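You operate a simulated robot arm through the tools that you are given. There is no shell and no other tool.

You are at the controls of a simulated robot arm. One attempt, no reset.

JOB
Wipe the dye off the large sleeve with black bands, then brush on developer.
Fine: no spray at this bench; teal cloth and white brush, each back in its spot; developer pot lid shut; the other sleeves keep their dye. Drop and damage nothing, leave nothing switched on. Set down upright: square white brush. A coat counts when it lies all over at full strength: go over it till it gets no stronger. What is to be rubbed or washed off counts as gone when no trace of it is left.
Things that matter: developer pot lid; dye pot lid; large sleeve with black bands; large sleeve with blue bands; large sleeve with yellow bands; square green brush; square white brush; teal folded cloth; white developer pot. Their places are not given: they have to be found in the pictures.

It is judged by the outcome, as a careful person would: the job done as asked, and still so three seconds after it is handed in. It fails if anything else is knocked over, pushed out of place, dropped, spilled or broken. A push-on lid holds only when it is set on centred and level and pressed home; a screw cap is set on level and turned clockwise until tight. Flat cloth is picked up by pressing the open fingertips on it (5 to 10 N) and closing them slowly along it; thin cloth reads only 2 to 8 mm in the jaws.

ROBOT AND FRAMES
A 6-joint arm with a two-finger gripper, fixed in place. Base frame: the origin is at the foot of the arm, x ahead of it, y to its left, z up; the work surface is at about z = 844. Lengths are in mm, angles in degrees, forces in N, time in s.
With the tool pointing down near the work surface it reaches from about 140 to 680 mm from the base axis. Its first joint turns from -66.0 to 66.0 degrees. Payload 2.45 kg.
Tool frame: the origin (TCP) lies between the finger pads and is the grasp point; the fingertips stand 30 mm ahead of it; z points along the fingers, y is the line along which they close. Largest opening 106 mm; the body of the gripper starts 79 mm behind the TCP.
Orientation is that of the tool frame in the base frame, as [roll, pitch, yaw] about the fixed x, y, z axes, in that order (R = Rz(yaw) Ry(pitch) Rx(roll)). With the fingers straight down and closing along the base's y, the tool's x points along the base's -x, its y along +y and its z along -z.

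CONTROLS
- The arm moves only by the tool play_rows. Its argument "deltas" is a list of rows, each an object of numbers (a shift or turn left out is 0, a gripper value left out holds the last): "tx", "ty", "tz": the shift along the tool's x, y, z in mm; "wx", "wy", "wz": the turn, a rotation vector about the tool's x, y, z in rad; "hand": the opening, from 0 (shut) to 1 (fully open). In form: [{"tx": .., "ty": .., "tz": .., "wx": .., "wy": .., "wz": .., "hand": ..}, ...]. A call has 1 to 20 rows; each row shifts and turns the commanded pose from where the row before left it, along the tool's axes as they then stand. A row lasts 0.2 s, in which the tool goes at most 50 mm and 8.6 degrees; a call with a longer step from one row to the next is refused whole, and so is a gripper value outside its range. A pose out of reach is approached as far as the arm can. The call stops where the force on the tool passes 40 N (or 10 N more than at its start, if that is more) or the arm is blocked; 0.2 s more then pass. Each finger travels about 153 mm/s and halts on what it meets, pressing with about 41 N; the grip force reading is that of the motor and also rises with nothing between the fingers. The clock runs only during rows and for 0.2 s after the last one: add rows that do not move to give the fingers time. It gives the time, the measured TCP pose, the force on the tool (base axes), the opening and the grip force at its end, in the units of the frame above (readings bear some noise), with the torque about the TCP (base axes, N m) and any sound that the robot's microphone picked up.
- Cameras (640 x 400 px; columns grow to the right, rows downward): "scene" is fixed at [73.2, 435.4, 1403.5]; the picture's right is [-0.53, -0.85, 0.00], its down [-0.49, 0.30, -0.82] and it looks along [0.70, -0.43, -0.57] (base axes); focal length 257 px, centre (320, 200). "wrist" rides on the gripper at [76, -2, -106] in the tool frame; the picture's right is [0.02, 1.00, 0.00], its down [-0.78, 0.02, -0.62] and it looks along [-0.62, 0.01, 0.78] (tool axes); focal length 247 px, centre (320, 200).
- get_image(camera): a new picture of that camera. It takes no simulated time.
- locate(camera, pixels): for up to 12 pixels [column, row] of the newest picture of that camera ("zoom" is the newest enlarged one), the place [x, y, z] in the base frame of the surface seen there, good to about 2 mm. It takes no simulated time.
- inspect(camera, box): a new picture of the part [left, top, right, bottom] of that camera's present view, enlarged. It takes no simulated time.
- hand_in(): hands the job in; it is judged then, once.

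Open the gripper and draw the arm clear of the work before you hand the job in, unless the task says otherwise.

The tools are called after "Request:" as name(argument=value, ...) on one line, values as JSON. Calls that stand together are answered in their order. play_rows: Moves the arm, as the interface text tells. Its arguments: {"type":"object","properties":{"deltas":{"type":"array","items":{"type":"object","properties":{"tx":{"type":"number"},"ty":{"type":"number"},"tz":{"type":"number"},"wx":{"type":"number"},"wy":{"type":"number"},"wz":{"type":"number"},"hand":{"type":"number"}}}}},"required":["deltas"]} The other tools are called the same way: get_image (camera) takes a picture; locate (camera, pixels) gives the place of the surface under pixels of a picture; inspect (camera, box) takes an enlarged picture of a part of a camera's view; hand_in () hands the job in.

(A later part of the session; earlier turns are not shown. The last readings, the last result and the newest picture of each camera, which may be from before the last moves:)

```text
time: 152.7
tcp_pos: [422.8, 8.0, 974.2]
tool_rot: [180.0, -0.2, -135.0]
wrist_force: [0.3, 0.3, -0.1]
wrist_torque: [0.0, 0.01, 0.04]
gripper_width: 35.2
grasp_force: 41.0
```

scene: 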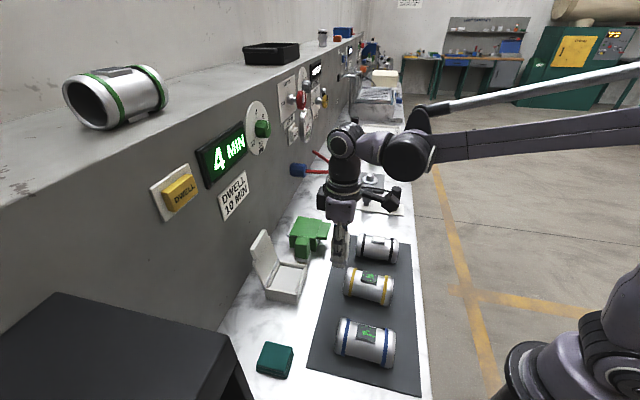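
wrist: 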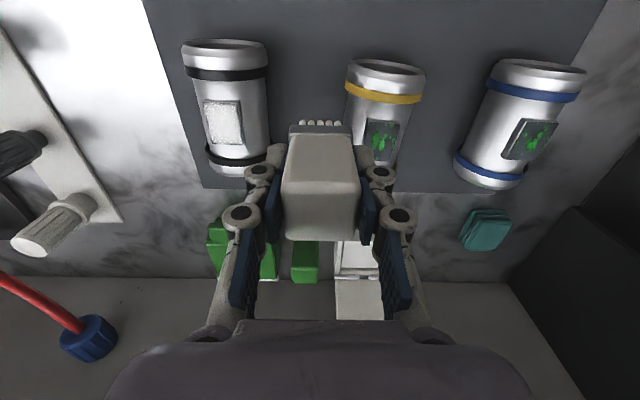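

Request:
play_rows(deltas=[{"tz": 0.4}, {"tz": 0.3}, {}])

Request:
play_rows(deltas=[{"tz": 0.3}, {}])

```text
time: 153.4
tcp_pos: [422.9, 8.7, 974.0]
tool_rot: [180.0, -0.4, -134.9]
wrist_force: [-0.6, -0.3, -0.7]
wrist_torque: [0.0, -0.03, -0.01]
gripper_width: 34.9
grasp_force: 40.5
```

```text
time: 154.1
tcp_pos: [423.2, 8.3, 975.0]
tool_rot: [-179.9, -0.3, -134.9]
wrist_force: [-0.6, -0.3, -1.0]
wrist_torque: [-0.02, -0.01, 0.02]
gripper_width: 34.9
grasp_force: 40.7
```

Request:
play_rows(deltas=[{"tz": 0.4}, {"tz": 0.3}, {}])

Request:
play_rows(deltas=[{"tz": 0.4}, {}])

```text
time: 154.8
tcp_pos: [423.5, 8.5, 973.2]
tool_rot: [179.9, -0.3, -134.8]
wrist_force: [-0.9, -2.9, 8.5]
wrist_torque: [0.01, 0.06, -0.01]
gripper_width: 34.6
grasp_force: 41.0
```

```text
time: 155.4
tcp_pos: [424.5, 7.2, 973.0]
tool_rot: [-179.9, -0.1, -135.0]
wrist_force: [1.8, -1.4, 22.3]
wrist_torque: [0.1, -0.17, -0.04]
gripper_width: 34.9
grasp_force: 40.7
```

In contact at 22 N at the corner; I ease 0.2 mm and run the raster.

Request:
play_rows(deltas=[{"tz": -0.2}, {"tx": -7}, {"tx": -7}, {"tx": -7}, {"tx": -7}, {"tx": -7}, {"ty": 5, "tz": 0.15}, {"tx": 7}, {"tx": 7}, {"tx": 7}, {"tx": 7}, {"tx": 7}, {"ty": 5, "tz": 0.15}, {"tx": -7}, {"tx": -7}, {"tx": -7}, {"tx": -7}, {"tx": -7}, {}])

Request:
play_rows(deltas=[{"tz": 0.15}, {}])

```text
time: 159.4
tcp_pos: [440.6, 41.3, 971.6]
tool_rot: [-180.0, -0.3, -134.9]
wrist_force: [-0.4, -0.2, -0.8]
wrist_torque: [0.02, 0.0, 0.0]
gripper_width: 34.5
grasp_force: 41.0
```

```text
time: 160.1
tcp_pos: [440.7, 41.0, 972.3]
tool_rot: [180.0, -0.3, -134.9]
wrist_force: [0.7, 0.0, -0.4]
wrist_torque: [-0.02, -0.02, 0.01]
gripper_width: 34.8
grasp_force: 41.4
```

Request:
play_rows(deltas=[{"tz": 0.4, "tx": 5}, {"tz": 0.3}, {}])

Request:
play_rows(deltas=[{"tz": 0.3}, {}])

```text
time: 160.8
tcp_pos: [436.7, 37.5, 971.8]
tool_rot: [-179.9, -0.2, -134.9]
wrist_force: [0.2, 0.4, 0.2]
wrist_torque: [0.01, -0.03, -0.02]
gripper_width: 34.7
grasp_force: 41.3
```

```text
time: 161.4
tcp_pos: [437.7, 36.8, 971.0]
tool_rot: [180.0, -0.3, -135.0]
wrist_force: [-1.0, 0.2, 1.5]
wrist_torque: [-0.01, 0.02, -0.02]
gripper_width: 34.8
grasp_force: 41.3
```

The brush keeps creeping up in the jaws. I look at how it sits before pressing more.

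Request:
inspect(camera="scene", box=[350, 195, 400, 255])

Request:
inspect(camera="wrist", box=[230, 90, 410, 260])

```text
6.67 times, centred on (375, 225) of scene
```

zoom: 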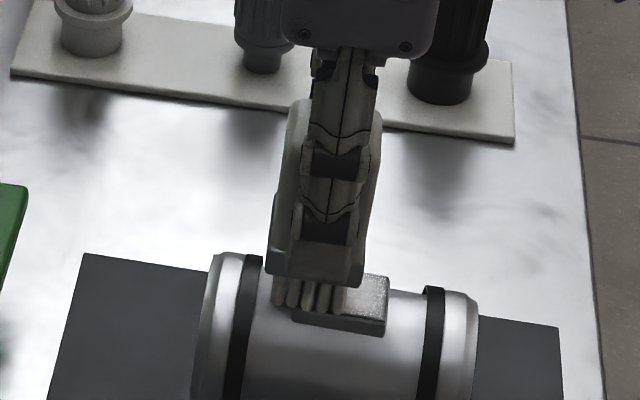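

```text
2.35 times, centred on (320, 175) of wrist
```

zoom: 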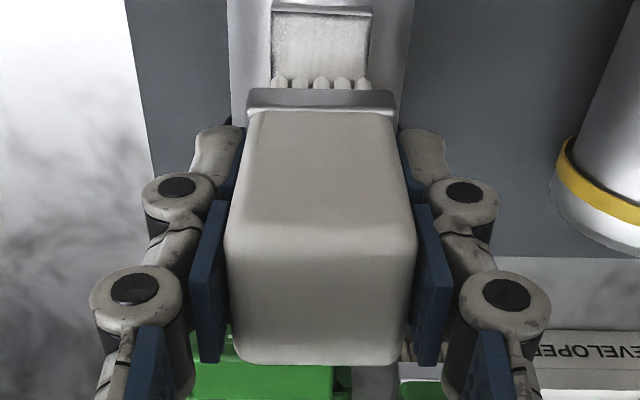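

The brush is still upright and square in the jaws with 28 mm clearance under the tips, so I continue with a light press over the +v half.

Request:
play_rows(deltas=[{"tz": 0.4}, {"tx": 6}, {"tx": 6}, {"tx": 6}, {"tx": 6}, {"tx": 6}, {"ty": 5, "tz": 0.2}, {"tx": -6}, {"tx": -6}, {"tx": -6}, {"tx": -6}, {"tx": -6}, {"ty": 5, "tz": 0.2}, {"tx": 6}, {"tx": 6}, {"tx": 6}, {"tx": 6}, {"tx": 6}, {}])

Request:
play_rows(deltas=[{"tz": 0.2, "tx": -5}, {}])

```text
time: 165.4
tcp_pos: [409.1, 24.0, 971.0]
tool_rot: [-180.0, -0.3, -135.0]
wrist_force: [0.3, -0.5, -0.2]
wrist_torque: [0.02, 0.01, 0.04]
gripper_width: 35.0
grasp_force: 41.7
```

```text
time: 166.1
tcp_pos: [412.7, 27.1, 969.8]
tool_rot: [180.0, -0.3, -134.9]
wrist_force: [0.3, 0.2, -0.9]
wrist_torque: [0.02, 0.01, -0.01]
gripper_width: 34.7
grasp_force: 41.0
```

Request:
play_rows(deltas=[{"tz": 0.4}, {"tz": 0.4}, {}])

Request:
play_rows(deltas=[{"tz": 0.3}, {}])

```text
time: 166.8
tcp_pos: [414.1, 27.7, 969.7]
tool_rot: [180.0, -0.3, -134.8]
wrist_force: [-0.2, 1.5, 6.3]
wrist_torque: [0.06, -0.05, 0.0]
gripper_width: 34.7
grasp_force: 41.1
```

```text
time: 167.4
tcp_pos: [412.8, 29.0, 969.0]
tool_rot: [-179.9, -0.2, -134.9]
wrist_force: [3.7, 1.0, 21.0]
wrist_torque: [0.09, -0.33, -0.02]
gripper_width: 34.9
grasp_force: 40.8
```

Good contact (21 N) at the +v edge. I stroke along it and back across the centre.

Request:
play_rows(deltas=[{"tx": 5}, {"tx": -6}, {"tx": -6}, {"tx": -6}, {"tx": -6}, {"tx": -6}, {"tz": 0.2, "ty": -5}, {"tx": 6}, {"tx": 6}, {"tx": 6}, {"tx": 6}, {"tx": 6}, {}])

Request:
play_rows(deltas=[{"tz": -10}, {"tz": -28}, {"ty": 35, "tx": -6.7}, {"ty": 35, "tx": -6.7}, {}, {}])

Request:
get_image(camera="wrist")

Request:
inspect(camera="wrist", box=[190, 84, 250, 146])

```text
time: 170.2
tcp_pos: [413.5, 19.1, 967.7]
tool_rot: [-179.8, -0.3, -134.9]
wrist_force: [7.0, 5.5, 24.4]
wrist_torque: [0.43, -0.6, 0.02]
gripper_width: 34.8
grasp_force: 40.5
```

```text
time: 171.7
tcp_pos: [373.1, 78.2, 1009.5]
tool_rot: [-180.0, -0.3, -134.9]
wrist_force: [0.1, -0.4, -0.6]
wrist_torque: [0.0, -0.03, -0.01]
gripper_width: 34.8
grasp_force: 40.6
```

```text
taken
```

wrist: 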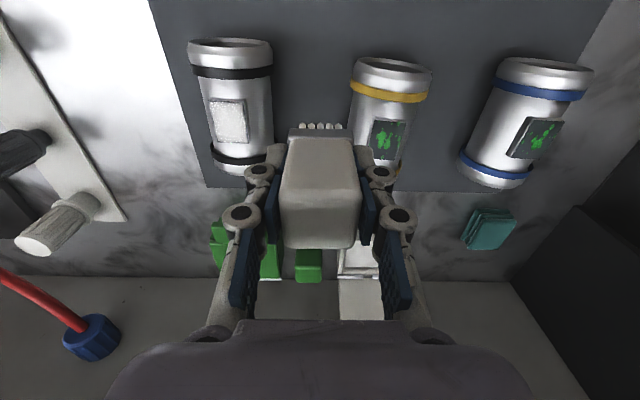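

```text
6.45 times, centred on (220, 115) of wrist
```

zoom: 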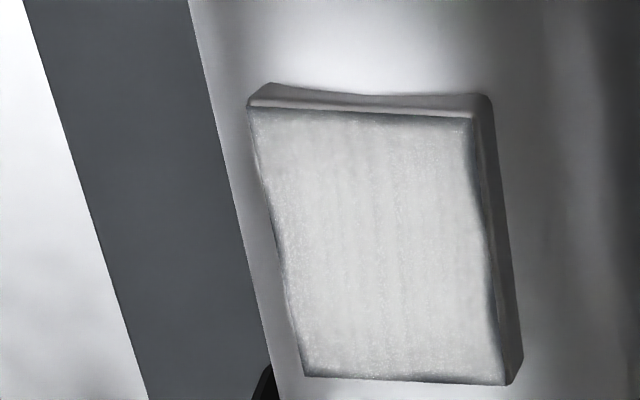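

The edge outline is unchanged from the previous pass. I check the close-ups again.

Request:
inspect(camera="wrist", box=[208, 97, 234, 121])

Request:
inspect(camera="wrist", box=[224, 119, 250, 145])

```text
16.00 times, centred on (221, 109) of wrist
```

zoom: 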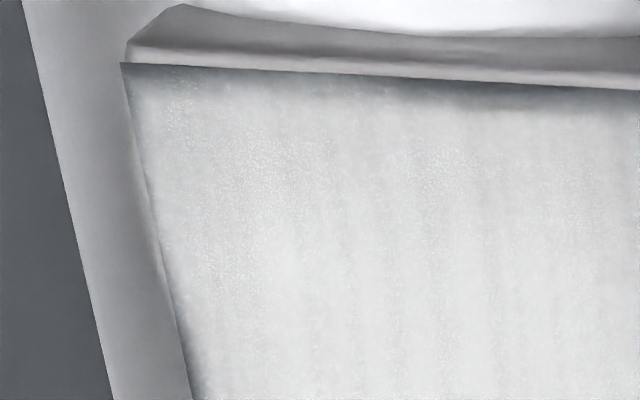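

```text
15.38 times, centred on (237, 132) of wrist
```

zoom: 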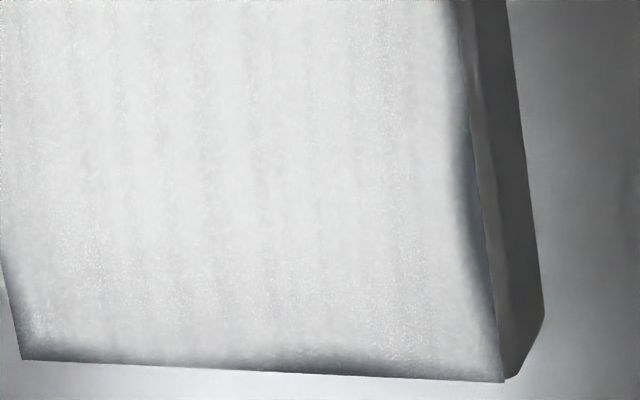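

Both close-ups match the previous ones, so the coat is saturated. Before returning the brush I measure how it sits in the jaws via its top face edges.

Request:
inspect(camera="wrist", box=[260, 110, 380, 260])

```text
2.67 times, centred on (320, 185) of wrist
```

zoom: 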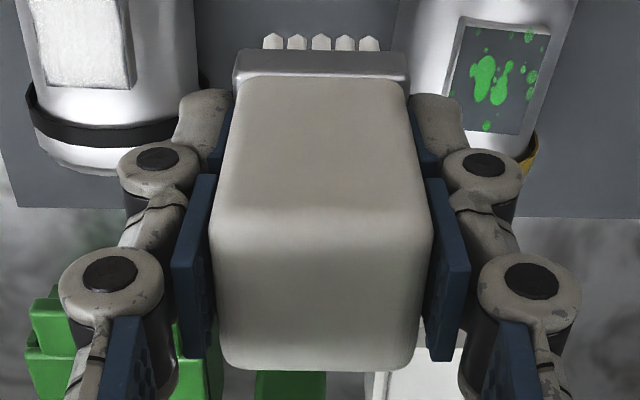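

Request:
locate(camera="zoom", pixels=[[320, 215], [225, 220], [420, 220], [320, 355], [235, 345], [405, 345], [320, 150], [320, 90], [320, 65], [240, 75], [402, 75], [320, 280]])

Request:
play_rows(deltas=[{}])

```text
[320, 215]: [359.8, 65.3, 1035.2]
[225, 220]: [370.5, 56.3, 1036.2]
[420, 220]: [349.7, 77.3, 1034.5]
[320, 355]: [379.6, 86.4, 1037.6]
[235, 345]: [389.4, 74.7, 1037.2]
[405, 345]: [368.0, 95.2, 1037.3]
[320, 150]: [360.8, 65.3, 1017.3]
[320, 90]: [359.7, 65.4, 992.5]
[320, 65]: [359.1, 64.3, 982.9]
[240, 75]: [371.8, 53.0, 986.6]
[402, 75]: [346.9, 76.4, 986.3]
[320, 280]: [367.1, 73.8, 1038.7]
```

```text
time: 172.1
tcp_pos: [372.7, 78.5, 1009.8]
tool_rot: [-180.0, -0.3, -134.9]
wrist_force: [0.0, 0.4, -0.7]
wrist_torque: [-0.01, 0.02, 0.0]
gripper_width: 34.9
grasp_force: 40.7
```

The brush is centred and upright in the jaws (top z≈1038, slid up ~20 mm, about 2 mm toward the camera). I carry it back above its spot.

Request:
play_rows(deltas=[{"tx": -14.5, "ty": 12.5}, {"tx": -28.9, "ty": 24.9}, {"tx": -28.9, "ty": 24.9}, {"tx": -28.9, "ty": 24.9}, {"tx": -28.9, "ty": 24.9}, {"tx": -28.9, "ty": 24.9}, {"tx": -28.9, "ty": 24.9}, {"tx": -14.5, "ty": 12.7}, {}, {}])

Request:
play_rows(deltas=[{}])

Request:
get_image(camera="wrist")

```text
time: 174.2
tcp_pos: [393.7, 346.8, 1005.4]
tool_rot: [-180.0, -0.3, -134.8]
wrist_force: [-0.2, -0.4, -0.4]
wrist_torque: [-0.01, 0.04, -0.01]
gripper_width: 34.8
grasp_force: 41.1
```

```text
time: 174.7
tcp_pos: [394.2, 346.5, 1007.0]
tool_rot: [-180.0, -0.4, -134.9]
wrist_force: [0.6, 0.4, -1.2]
wrist_torque: [0.02, 0.02, 0.01]
gripper_width: 34.7
grasp_force: 40.9
```

```text
taken
```

wrist: 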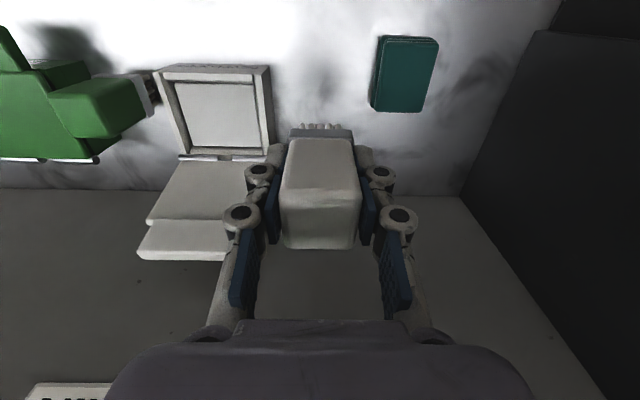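

I lower to about 8 mm above the bench and then compare the brush's front face with its original position.

Request:
play_rows(deltas=[{"tz": 30}, {"tz": 30}, {"tz": 25}, {"tz": 12}, {}, {}])

Request:
inspect(camera="wrist", box=[260, 110, 380, 260])

Request:
locate(camera="zoom", pixels=[[225, 220], [420, 220], [320, 150], [320, 90], [240, 75], [402, 75], [320, 280]])

Request:
play_rows(deltas=[{}])

```text
time: 176.1
tcp_pos: [392.5, 346.1, 906.3]
tool_rot: [179.9, -0.3, -134.9]
wrist_force: [-0.2, 0.9, -0.4]
wrist_torque: [-0.03, 0.0, 0.01]
gripper_width: 34.8
grasp_force: 40.4
```

```text
2.67 times, centred on (320, 185) of wrist
```

zoom: 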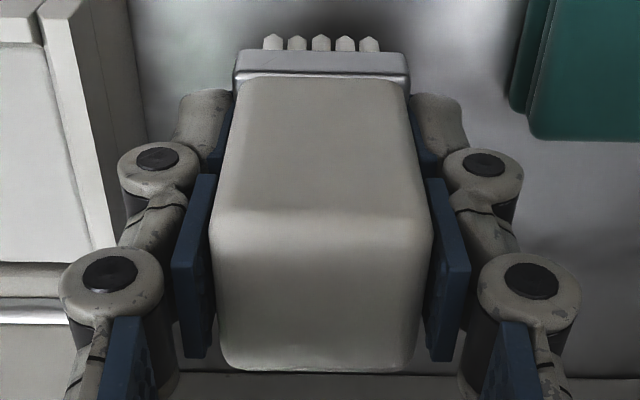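

```text
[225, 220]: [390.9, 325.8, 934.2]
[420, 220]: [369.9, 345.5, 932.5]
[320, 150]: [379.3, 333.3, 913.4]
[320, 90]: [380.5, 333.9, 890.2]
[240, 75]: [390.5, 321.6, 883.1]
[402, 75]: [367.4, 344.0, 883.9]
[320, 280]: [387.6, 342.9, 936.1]
```

```text
time: 176.4
tcp_pos: [393.0, 347.6, 907.5]
tool_rot: [-179.9, -0.3, -134.9]
wrist_force: [-0.1, 0.5, -0.6]
wrist_torque: [0.01, -0.02, -0.04]
gripper_width: 34.8
grasp_force: 40.5
```

The brush is about 2.3 mm too far toward the wall; v matches. I correct and lower until the bristles touch the bench (about 11 mm more).

Request:
play_rows(deltas=[{"tx": 2.3}, {"tz": 4}, {"tz": 2}, {"tz": 1.5}, {"tz": 1}, {}])

Request:
play_rows(deltas=[{"tz": 0.6}, {"tz": 0.5}, {}])

```text
time: 177.8
tcp_pos: [390.2, 343.9, 899.7]
tool_rot: [-180.0, -0.3, -134.9]
wrist_force: [1.2, -0.7, -0.8]
wrist_torque: [0.01, 0.01, -0.01]
gripper_width: 34.6
grasp_force: 41.1
```

```text
time: 178.7
tcp_pos: [389.9, 342.2, 898.2]
tool_rot: [180.0, -0.2, -134.9]
wrist_force: [1.0, -0.1, -0.6]
wrist_torque: [0.03, 0.02, 0.0]
gripper_width: 35.1
grasp_force: 40.7
```

Request:
play_rows(deltas=[{"tz": 0.5}, {"tz": 0.5}, {}])

Request:
play_rows(deltas=[{"tz": 0.4}, {"tz": 0.3}, {}])

```text
time: 179.4
tcp_pos: [390.2, 343.4, 897.8]
tool_rot: [180.0, -0.2, -134.9]
wrist_force: [-0.1, -0.5, -1.2]
wrist_torque: [-0.01, -0.01, -0.03]
gripper_width: 34.9
grasp_force: 40.6
```

```text
time: 180.2
tcp_pos: [390.0, 340.6, 897.4]
tool_rot: [-179.9, -0.3, -135.0]
wrist_force: [-0.3, -0.6, -1.3]
wrist_torque: [0.02, 0.0, 0.0]
gripper_width: 34.7
grasp_force: 40.9
```

Request:
play_rows(deltas=[{"tz": 0.4}, {"tz": 0.3}, {}])

Request:
play_rows(deltas=[{"tz": 0.4}, {"tz": 0.3}, {}])

```text
time: 181.1
tcp_pos: [390.9, 341.6, 895.8]
tool_rot: [-180.0, -0.4, -134.9]
wrist_force: [0.6, 0.2, -0.7]
wrist_torque: [-0.02, -0.04, 0.02]
gripper_width: 34.8
grasp_force: 40.5
```

```text
time: 181.8
tcp_pos: [390.1, 342.0, 896.3]
tool_rot: [-179.9, -0.2, -134.9]
wrist_force: [3.4, -0.9, 8.0]
wrist_torque: [0.04, -0.21, -0.02]
gripper_width: 34.7
grasp_force: 40.9
```

The bristles touch (8 N). I ease a touch, open the fingers gradually to 0.45 and rise straight up.

Request:
play_rows(deltas=[{"tz": -0.2}, {"hand": 0.33}, {"hand": 0.35}, {"hand": 0.38}, {"hand": 0.42}, {"hand": 0.46}, {}, {}])

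Request:
get_image(camera="wrist")

```text
time: 183.7
tcp_pos: [389.6, 340.6, 896.0]
tool_rot: [-180.0, -0.4, -134.8]
wrist_force: [-0.3, 0.6, -0.2]
wrist_torque: [0.0, -0.01, -0.02]
gripper_width: 48.8
grasp_force: 0.1
```

```text
taken
```

wrist: 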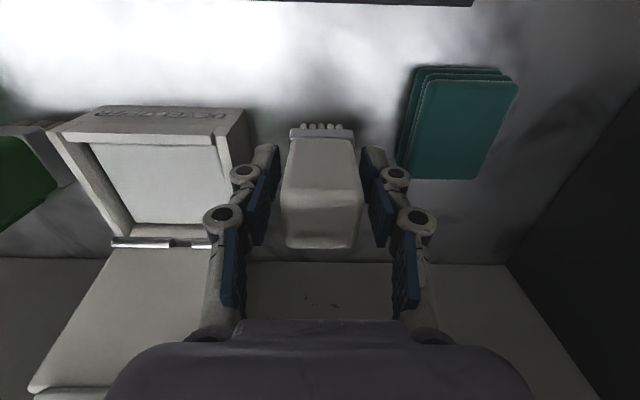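

The brush stands free between the open fingers. I rise straight up slowly and check it.

Request:
play_rows(deltas=[{"tz": -5}, {"tz": -15}, {"tz": -30}, {"tz": -40}, {"tz": -50}, {}])

Request:
get_image(camera="wrist")

Request:
inspect(camera="wrist", box=[270, 60, 370, 160])

Request:
locate(camera="zoom", pixels=[[240, 145], [376, 145], [300, 215], [300, 110], [310, 75], [320, 180]])

```text
time: 185.1
tcp_pos: [390.8, 342.0, 1036.8]
tool_rot: [180.0, -0.3, -134.8]
wrist_force: [0.2, -0.6, -0.3]
wrist_torque: [-0.02, 0.02, -0.02]
gripper_width: 48.8
grasp_force: 0.0
```

```text
taken
```

wrist: 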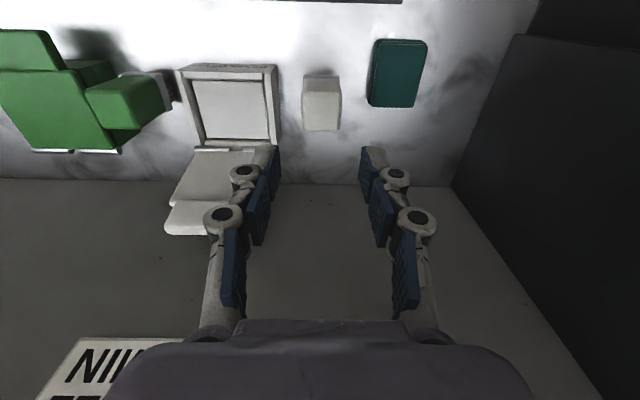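

```text
4.00 times, centred on (320, 110) of wrist
```

zoom: 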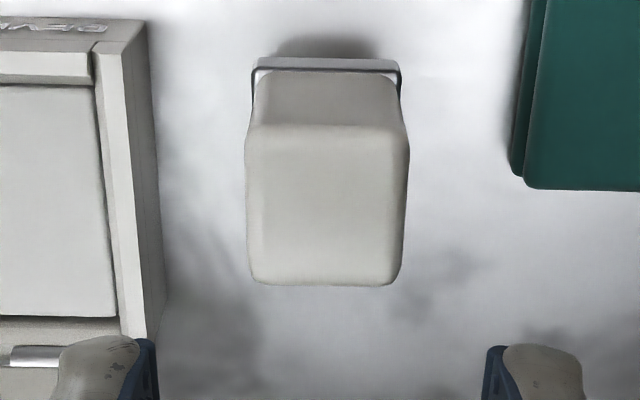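

```text
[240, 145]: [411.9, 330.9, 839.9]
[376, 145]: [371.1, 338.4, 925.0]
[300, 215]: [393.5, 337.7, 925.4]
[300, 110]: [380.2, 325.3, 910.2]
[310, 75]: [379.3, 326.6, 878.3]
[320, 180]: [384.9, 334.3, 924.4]
```

The brush stands upright at z≈925. I verify its position against the original corners.

Request:
locate(camera="zoom", pixels=[[252, 140], [402, 140], [260, 66], [396, 68], [325, 120], [325, 200]])

Request:
inspect(camera="scene", box=[220, 200, 440, 400])

```text
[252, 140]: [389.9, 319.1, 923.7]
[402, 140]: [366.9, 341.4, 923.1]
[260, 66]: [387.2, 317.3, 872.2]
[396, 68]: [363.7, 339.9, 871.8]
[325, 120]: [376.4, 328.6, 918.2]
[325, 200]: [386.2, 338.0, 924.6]
```

```text
2.00 times, centred on (330, 300) of scene
```

zoom: 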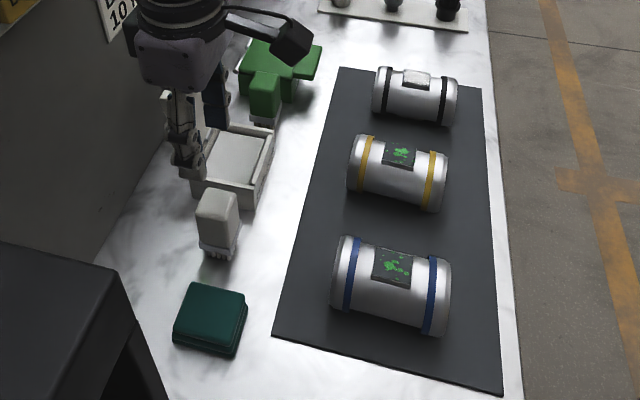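

Brush is back within ~2 mm, upright. Next is the lid: I check the wall fixtures behind it since the back finger must go between lid (u≈602 at top) and wall (u≈649).

Request:
get_image(camera="scene")

Request:
locate(camera="scene", pixels=[[235, 195], [222, 155], [202, 150], [242, 132], [262, 128], [262, 240], [256, 262], [246, 215], [225, 205], [260, 150], [150, 140], [270, 105]])

Request:
locate(camera="wrist", pixels=[[230, 150], [205, 165], [245, 165], [172, 220], [200, 205], [170, 232], [210, 235], [190, 215], [240, 72], [90, 360], [300, 250]])

```text
taken
```

scene: 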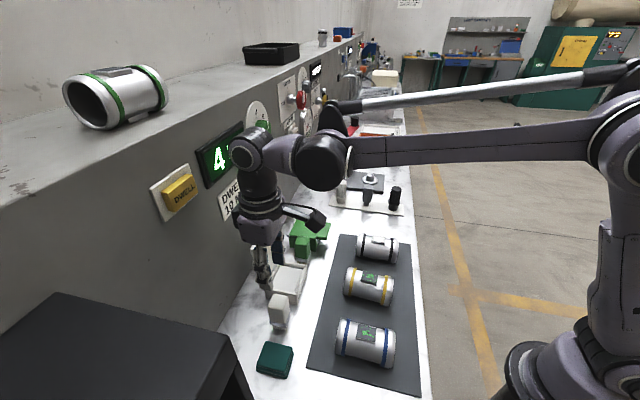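

```text
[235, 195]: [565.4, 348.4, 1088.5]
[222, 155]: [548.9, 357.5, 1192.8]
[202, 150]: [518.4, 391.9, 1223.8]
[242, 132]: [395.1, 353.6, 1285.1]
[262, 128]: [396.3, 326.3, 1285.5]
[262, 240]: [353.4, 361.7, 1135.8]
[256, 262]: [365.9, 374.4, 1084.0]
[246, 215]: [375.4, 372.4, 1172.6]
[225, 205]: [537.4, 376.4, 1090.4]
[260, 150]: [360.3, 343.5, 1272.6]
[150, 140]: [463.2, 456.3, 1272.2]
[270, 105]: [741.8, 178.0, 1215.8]
```

```text
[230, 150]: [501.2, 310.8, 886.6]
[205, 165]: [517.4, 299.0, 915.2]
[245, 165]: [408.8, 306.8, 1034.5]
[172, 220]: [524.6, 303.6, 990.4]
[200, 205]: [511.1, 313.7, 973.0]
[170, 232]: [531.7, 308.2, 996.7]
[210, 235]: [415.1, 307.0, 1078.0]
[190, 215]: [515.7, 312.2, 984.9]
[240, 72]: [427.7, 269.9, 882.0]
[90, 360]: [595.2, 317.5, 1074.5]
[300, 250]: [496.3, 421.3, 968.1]
```

The display sticks out to u≈641 at z>1150; with the tool turned so it closes along u and centred at u≈580 everything clears by ~12 mm. I check the lid's thickness at its top edge first.

Request:
inspect(camera="wrist", box=[150, 130, 250, 250])

Request:
inspect(camera="scene", box=[240, 220, 320, 320])

```text
3.33 times, centred on (200, 190) of wrist
```

zoom: 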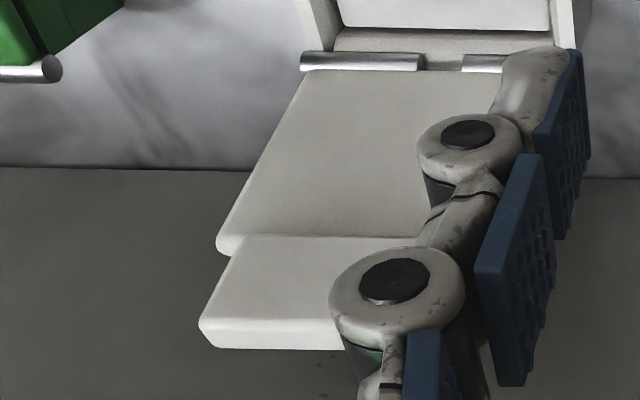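

```text
4.00 times, centred on (280, 270) of scene
```

zoom: 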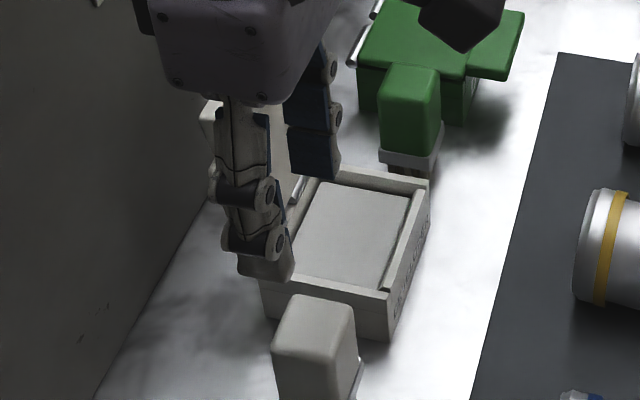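

Request:
inspect(camera="wrist", box=[150, 130, 250, 250])

Request:
locate(camera="zoom", pixels=[[230, 316], [230, 325], [230, 344], [260, 318], [260, 335], [260, 344], [300, 320], [300, 345], [250, 240], [280, 240], [208, 320], [380, 100]])

```text
3.33 times, centred on (200, 190) of wrist
```

zoom: 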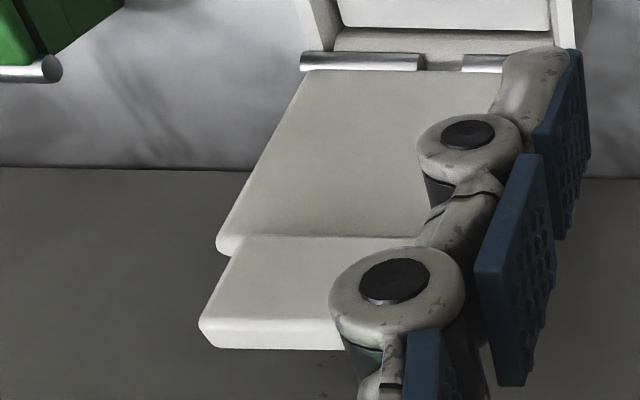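

```text
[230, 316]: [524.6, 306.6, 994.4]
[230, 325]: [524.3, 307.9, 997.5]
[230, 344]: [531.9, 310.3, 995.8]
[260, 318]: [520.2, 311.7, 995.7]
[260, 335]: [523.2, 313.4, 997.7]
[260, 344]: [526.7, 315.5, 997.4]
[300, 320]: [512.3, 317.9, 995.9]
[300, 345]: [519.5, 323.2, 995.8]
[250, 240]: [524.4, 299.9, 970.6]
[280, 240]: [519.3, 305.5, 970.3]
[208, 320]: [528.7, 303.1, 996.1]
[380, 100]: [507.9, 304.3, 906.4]
```

The lid top's back face is at u≈597. I rise to z≈1100 and turn the tool 90° so the fingers will close along u.

Request:
play_rows(deltas=[{"tz": -30, "hand": 0.528}, {"tz": -33}, {"wz": 0.1428}, {"wz": 0.1428}, {"wz": 0.1428}, {"wz": 0.1428}, {"wz": 0.1428}, {"wz": 0.1428}, {"wz": 0.1428}, {"wz": 0.1428}, {"wz": 0.1428}, {"wz": 0.1428}, {"wz": 0.1428}, {}, {}])

Request:
get_image(camera="wrist")

Request:
get_image(camera="scene")

```text
time: 188.2
tcp_pos: [389.4, 342.9, 1099.4]
tool_rot: [-179.8, 0.0, 135.0]
wrist_force: [0.9, 0.3, -0.2]
wrist_torque: [0.01, 0.02, -0.04]
gripper_width: 56.2
grasp_force: 0.0
```

```text
taken
```

wrist: 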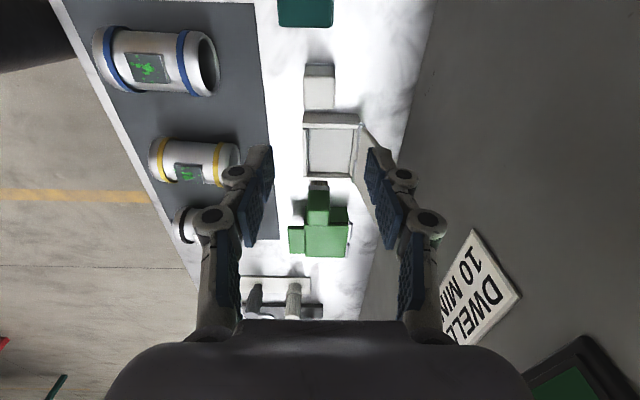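

```text
taken
```

scene: 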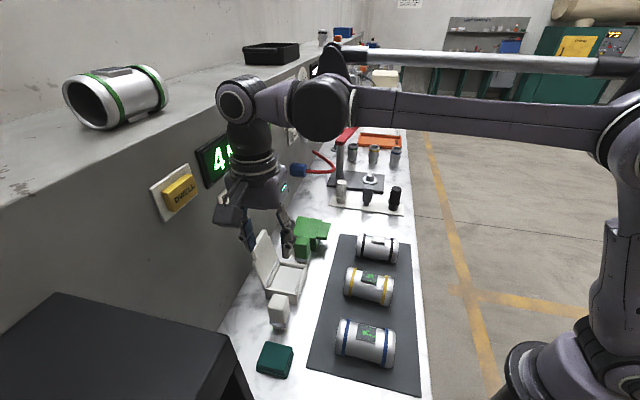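

I first move along v over the pot, then toward the wall to u≈580, staying at z≈1100.

Request:
play_rows(deltas=[{"tx": -31}, {"tx": -31}, {"tx": -31}, {"ty": 20}, {"ty": 20}, {"ty": 15}, {}, {}])

Request:
play_rows(deltas=[{}])

Request:
get_image(camera="wrist")

Request:
get_image(camera="scene")

```text
time: 190.1
tcp_pos: [497.6, 316.2, 1097.8]
tool_rot: [-179.7, 0.0, 135.1]
wrist_force: [-0.3, 0.0, -0.4]
wrist_torque: [0.01, 0.04, 0.02]
gripper_width: 56.1
grasp_force: 0.0
```

```text
time: 190.4
tcp_pos: [496.4, 316.7, 1099.4]
tool_rot: [-179.7, 0.0, 135.1]
wrist_force: [-0.4, 0.3, 0.3]
wrist_torque: [0.02, -0.02, 0.0]
gripper_width: 55.6
grasp_force: 0.0
```

```text
taken
```

wrist: 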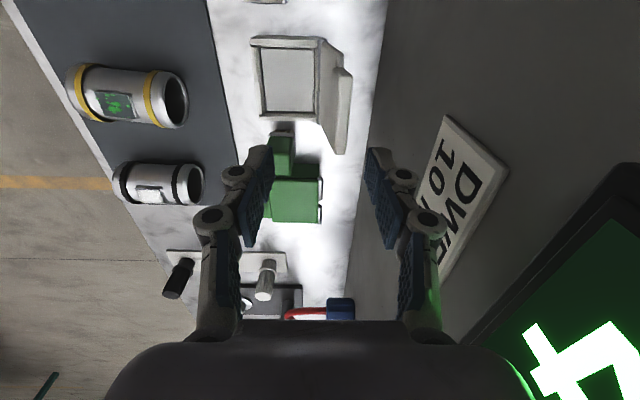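

```text
taken
```

scene: 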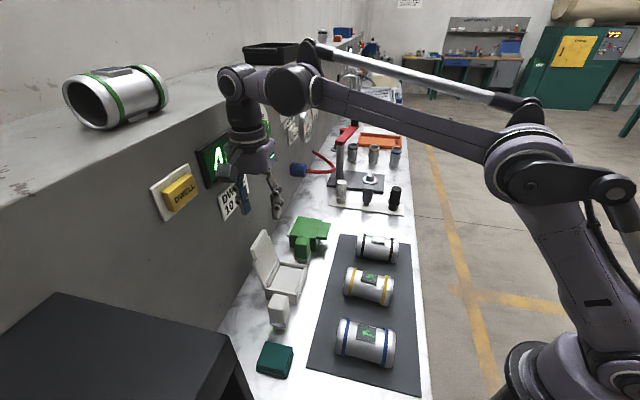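

I'm at u≈575, v≈−128. I verify the lid tab's edges from this side view before inserting the back finger.

Request:
inspect(camera="wrist", box=[240, 30, 380, 170])

Request:
locate(camera="zoom", pixels=[[470, 115], [495, 120], [480, 200], [497, 200], [455, 200], [430, 150], [400, 200], [440, 350], [470, 340], [430, 250]])

```text
2.86 times, centred on (310, 100) of wrist
```

zoom: 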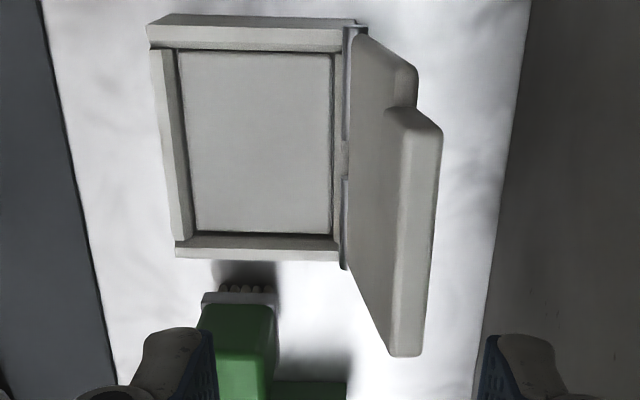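

```text
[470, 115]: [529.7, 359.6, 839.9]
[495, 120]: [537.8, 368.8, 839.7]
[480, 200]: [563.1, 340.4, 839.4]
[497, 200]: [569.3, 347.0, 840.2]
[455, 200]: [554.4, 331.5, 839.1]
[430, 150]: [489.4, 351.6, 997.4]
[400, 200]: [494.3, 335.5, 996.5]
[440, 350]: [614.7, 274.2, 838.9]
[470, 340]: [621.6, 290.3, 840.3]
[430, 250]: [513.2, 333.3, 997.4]
```

The tab's top spans u≈587–600. I shift to u≈581, set the opening to 58 mm and descend part way, then look.

Request:
play_rows(deltas=[{"ty": 5.8, "hand": 0.547}, {}, {"tz": 25}, {"tz": 25}, {}, {}])

Request:
get_image(camera="wrist")

Request:
inspect(camera="scene", box=[180, 100, 330, 300])

```text
time: 191.8
tcp_pos: [500.3, 320.4, 1048.8]
tool_rot: [-179.6, -0.1, 135.1]
wrist_force: [0.0, 1.0, 0.4]
wrist_torque: [0.0, 0.02, 0.04]
gripper_width: 57.8
grasp_force: 0.0
```

```text
taken
```

wrist: 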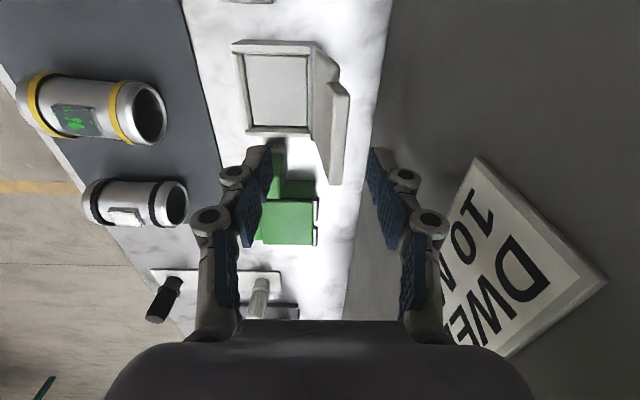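

```text
2.00 times, centred on (255, 200) of scene
```

zoom: 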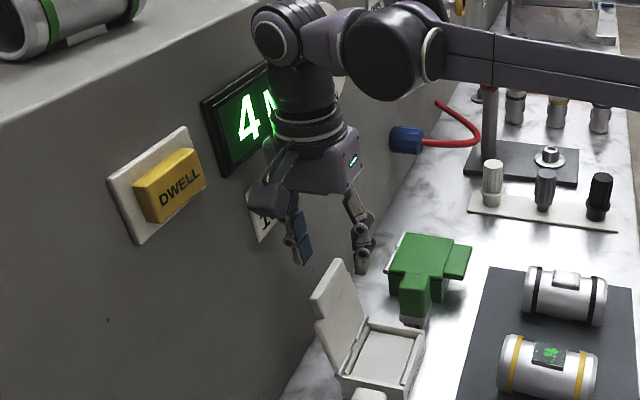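

The tab lies between the fingers with a gap to each side. I descend the remaining 48 mm slowly.

Request:
play_rows(deltas=[{"tz": 15}, {"tz": 12}, {"tz": 10}, {"tz": 8}, {"tz": 3}, {}])

Request:
get_image(camera="wrist")

Request:
inspect(camera="scene", box=[220, 170, 330, 310])

```text
time: 193.2
tcp_pos: [499.9, 320.6, 1002.8]
tool_rot: [-179.7, -0.1, 135.1]
wrist_force: [-0.1, 0.7, -0.2]
wrist_torque: [-0.02, 0.0, 0.01]
gripper_width: 57.8
grasp_force: 0.1
```

```text
taken
```

wrist: 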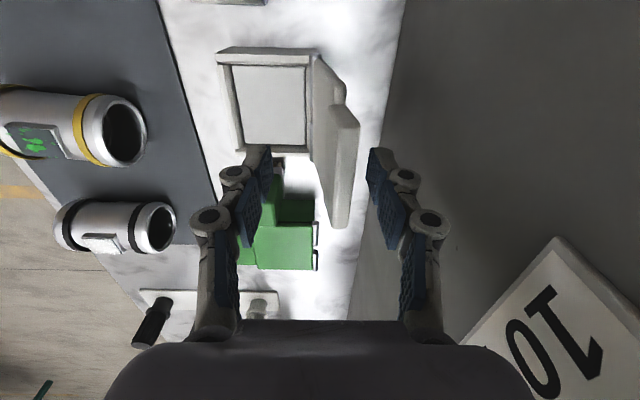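

```text
2.86 times, centred on (275, 240) of scene
```

zoom: 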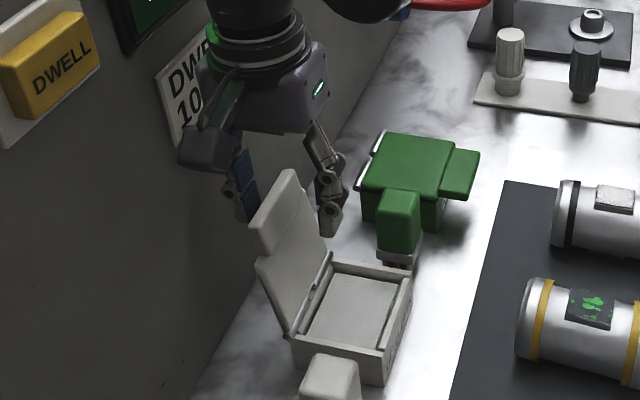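

The back finger is behind the tab. I draw toward −u in small steps and watch the force.

Request:
play_rows(deltas=[{"ty": -4}, {"ty": -4}, {"ty": -4}, {"ty": -4}, {}])

Request:
get_image(camera="wrist")

```text
time: 194.4
tcp_pos: [489.0, 307.0, 1000.0]
tool_rot: [-179.7, 0.1, 135.0]
wrist_force: [-0.3, 0.0, 0.1]
wrist_torque: [-0.02, -0.01, 0.0]
gripper_width: 57.8
grasp_force: 0.1
```

```text
taken
```

wrist: 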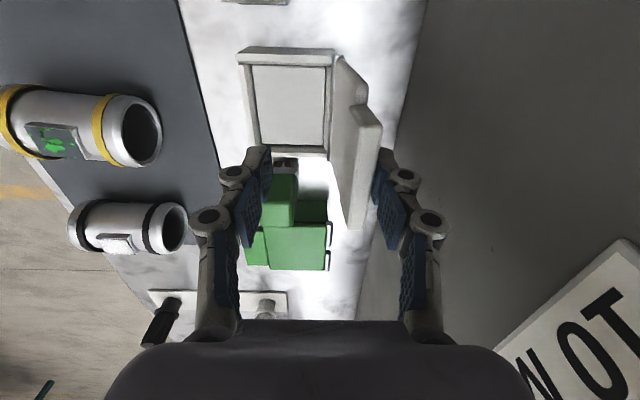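

The tab is just meeting the back finger with no force yet. I keep drawing toward −u.

Request:
play_rows(deltas=[{"ty": -4}, {"ty": -4}, {"ty": -4}, {"ty": -4}, {"ty": -4}, {}])

Request:
get_image(camera="wrist")

Request:
inspect(camera="scene", box=[220, 170, 330, 310])

```text
time: 195.8
tcp_pos: [474.2, 293.8, 1001.0]
tool_rot: [-179.7, 0.0, 135.2]
wrist_force: [0.7, -0.9, -0.5]
wrist_torque: [0.0, 0.0, 0.0]
gripper_width: 58.4
grasp_force: 0.2
```

```text
taken
```

wrist: 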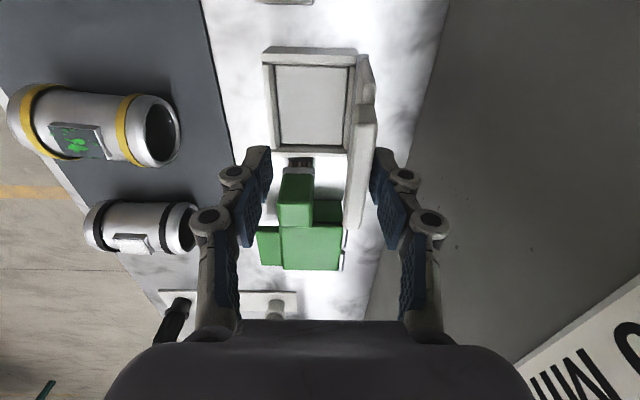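

```text
2.86 times, centred on (275, 240) of scene
```

zoom: 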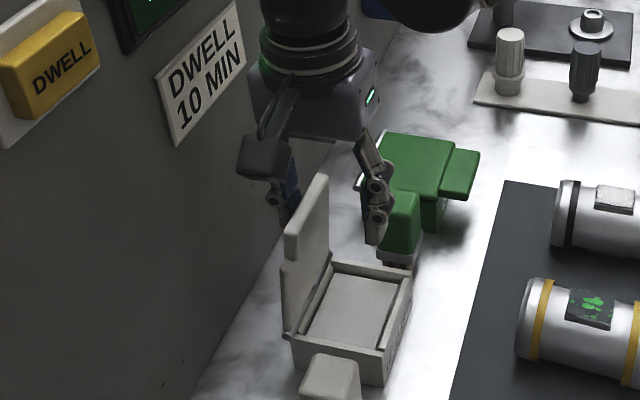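

The lid is now upright and swings freely. I continue drawing it forward past vertical.

Request:
play_rows(deltas=[{"ty": -4}, {"ty": -4}, {"ty": -4}, {"ty": -4}, {"ty": -4}, {}, {}])

Request:
get_image(camera="wrist")

Request:
inspect(camera="scene", box=[220, 170, 330, 310])

```text
time: 197.4
tcp_pos: [459.5, 280.0, 1000.4]
tool_rot: [-179.7, -0.1, 135.1]
wrist_force: [0.2, 0.0, -0.2]
wrist_torque: [0.01, 0.01, 0.01]
gripper_width: 58.2
grasp_force: 0.1
```

```text
taken
```

wrist: 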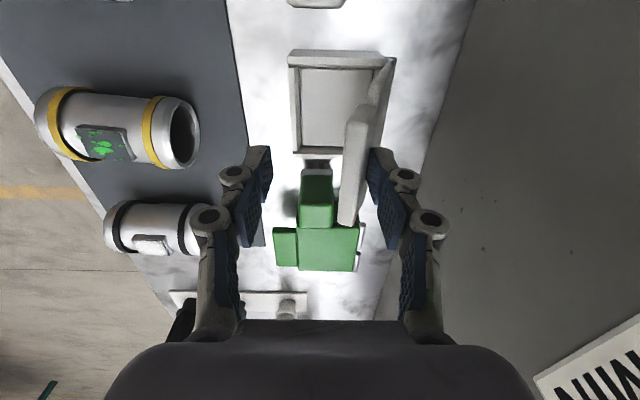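

```text
2.86 times, centred on (275, 240) of scene
```

zoom: 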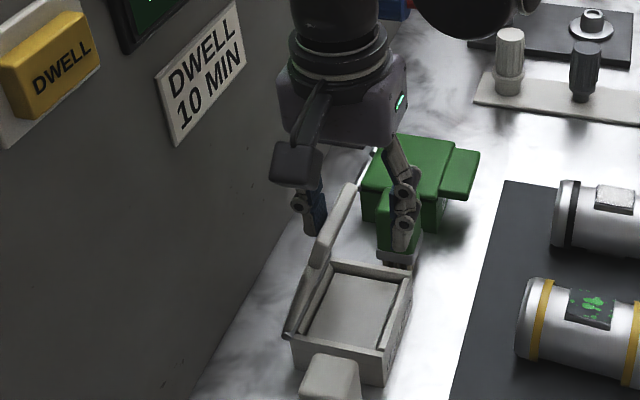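

The lid stays where it is pushed (stiff hinge), now leaning forward. I continue forward and slightly down.

Request:
play_rows(deltas=[{"ty": -4, "tz": 2}, {"ty": -4, "tz": 2}, {"ty": -4, "tz": 2}, {"ty": -4, "tz": 2}, {"ty": -4, "tz": 2}, {"ty": -4, "tz": 2}, {}])

Request:
get_image(camera="wrist")

Request:
inspect(camera="scene", box=[220, 170, 330, 310])

```text
time: 199.1
tcp_pos: [443.2, 262.2, 988.4]
tool_rot: [-179.6, -0.1, 135.1]
wrist_force: [-0.6, -0.3, 0.4]
wrist_torque: [0.01, 0.0, -0.01]
gripper_width: 58.1
grasp_force: 0.1
```

```text
taken
```

wrist: 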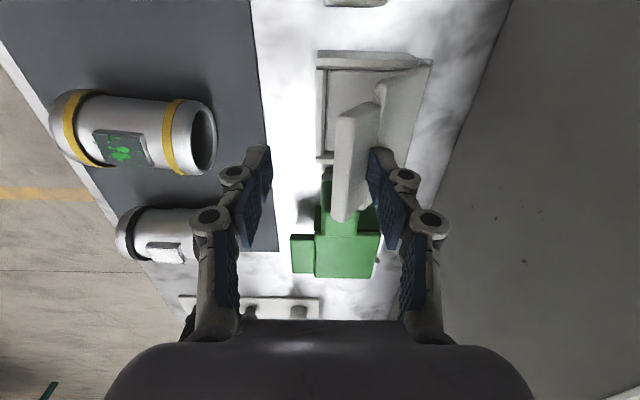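

```text
2.86 times, centred on (275, 240) of scene
```

zoom: 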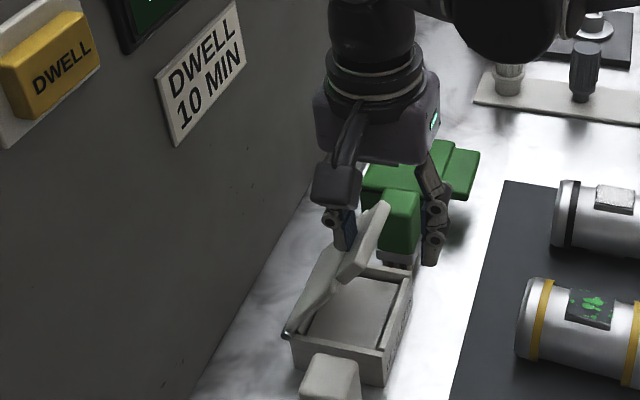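

The lid leans about 35° forward and holds there. I lift the fingers out, close them, and come back behind/above the lid to push it down from the outside.

Request:
play_rows(deltas=[{"tz": -15}, {"tz": -25}, {"tz": -20}, {"hand": 0.3}, {"hand": 0.0}, {}, {}, {}])

Request:
get_image(camera="wrist")

Request:
inspect(camera="scene", box=[220, 170, 330, 310])

```text
time: 200.8
tcp_pos: [441.7, 262.0, 1051.2]
tool_rot: [-179.8, 0.0, 135.0]
wrist_force: [0.9, -1.1, 0.4]
wrist_torque: [-0.03, -0.01, -0.01]
gripper_width: 0.0
grasp_force: 28.4
```

```text
taken
```

wrist: 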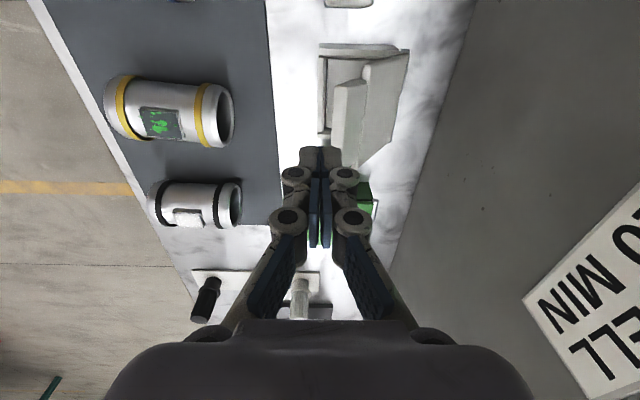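

```text
2.86 times, centred on (275, 240) of scene
```

zoom: 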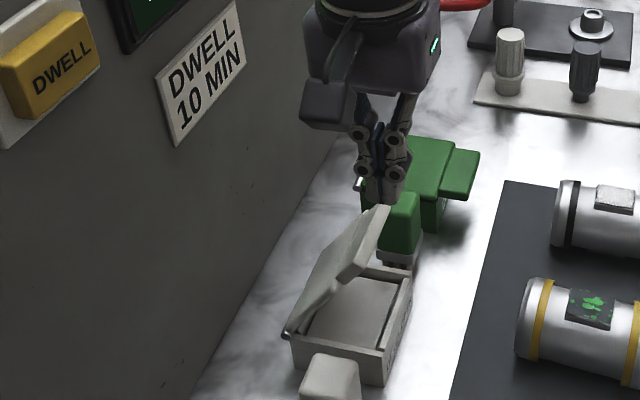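

The lid holds by friction at about 40°. I locate its outer face to plan the push.

Request:
inspect(camera="wrist", box=[300, 30, 430, 180])

Request:
locate(camera="zoom", pixels=[[300, 110], [340, 150], [370, 150], [400, 150], [350, 220], [300, 200], [280, 160], [385, 100], [240, 160], [230, 240]])

```text
2.67 times, centred on (365, 105) of wrist
```

zoom: 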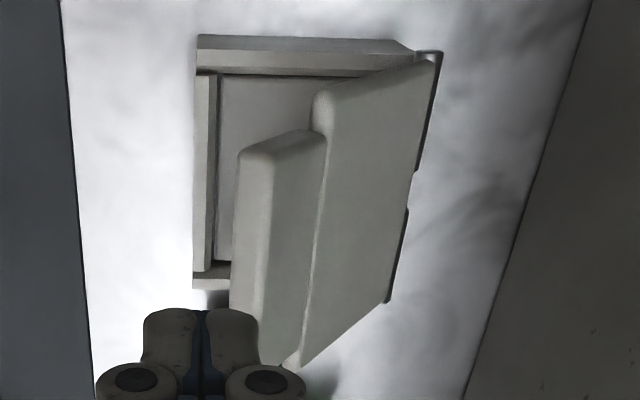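

```text
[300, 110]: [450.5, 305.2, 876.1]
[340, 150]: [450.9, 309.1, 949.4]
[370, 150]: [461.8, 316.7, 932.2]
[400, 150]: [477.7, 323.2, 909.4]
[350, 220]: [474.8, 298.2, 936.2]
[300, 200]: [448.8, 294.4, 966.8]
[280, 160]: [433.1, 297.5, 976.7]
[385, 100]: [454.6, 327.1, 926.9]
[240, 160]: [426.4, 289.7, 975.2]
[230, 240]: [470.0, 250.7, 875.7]
```

The outer face runs from (u 566, z 909) to (u 517, z 977). I move the closed fingers behind it to u≈560, tips at z≈955.

Request:
play_rows(deltas=[{"ty": 31}, {"ty": 31}, {}, {"tz": 20}, {"tz": 20}, {"tz": 15}, {"tz": 11}, {}])

Request:
get_image(camera="wrist")

Request:
inspect(camera="scene", box=[220, 170, 330, 310])

```text
time: 202.7
tcp_pos: [487.6, 305.7, 983.4]
tool_rot: [-179.7, 0.0, 135.1]
wrist_force: [0.8, 0.5, 0.2]
wrist_torque: [-0.03, 0.0, -0.04]
gripper_width: 0.2
grasp_force: 29.0
```

```text
taken
```

wrist: 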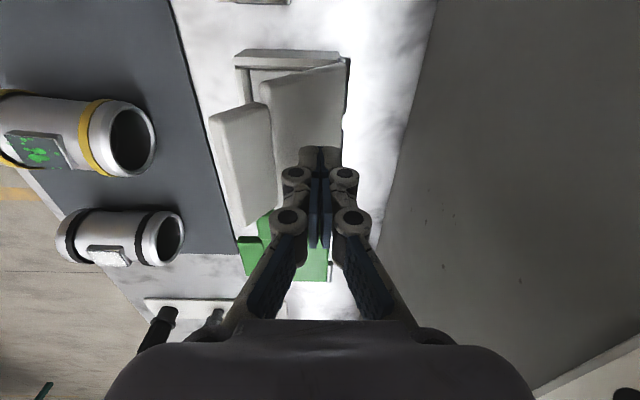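

```text
2.86 times, centred on (275, 240) of scene
```

zoom: 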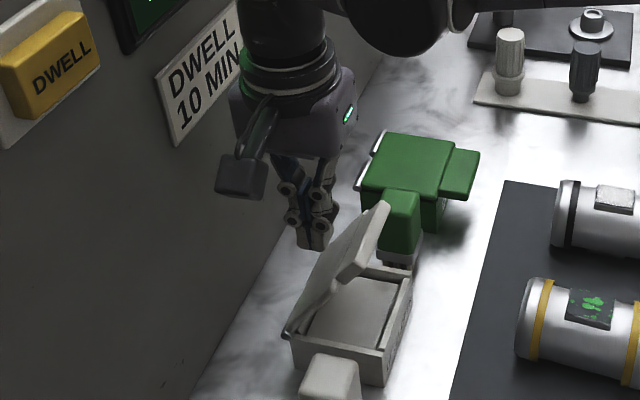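

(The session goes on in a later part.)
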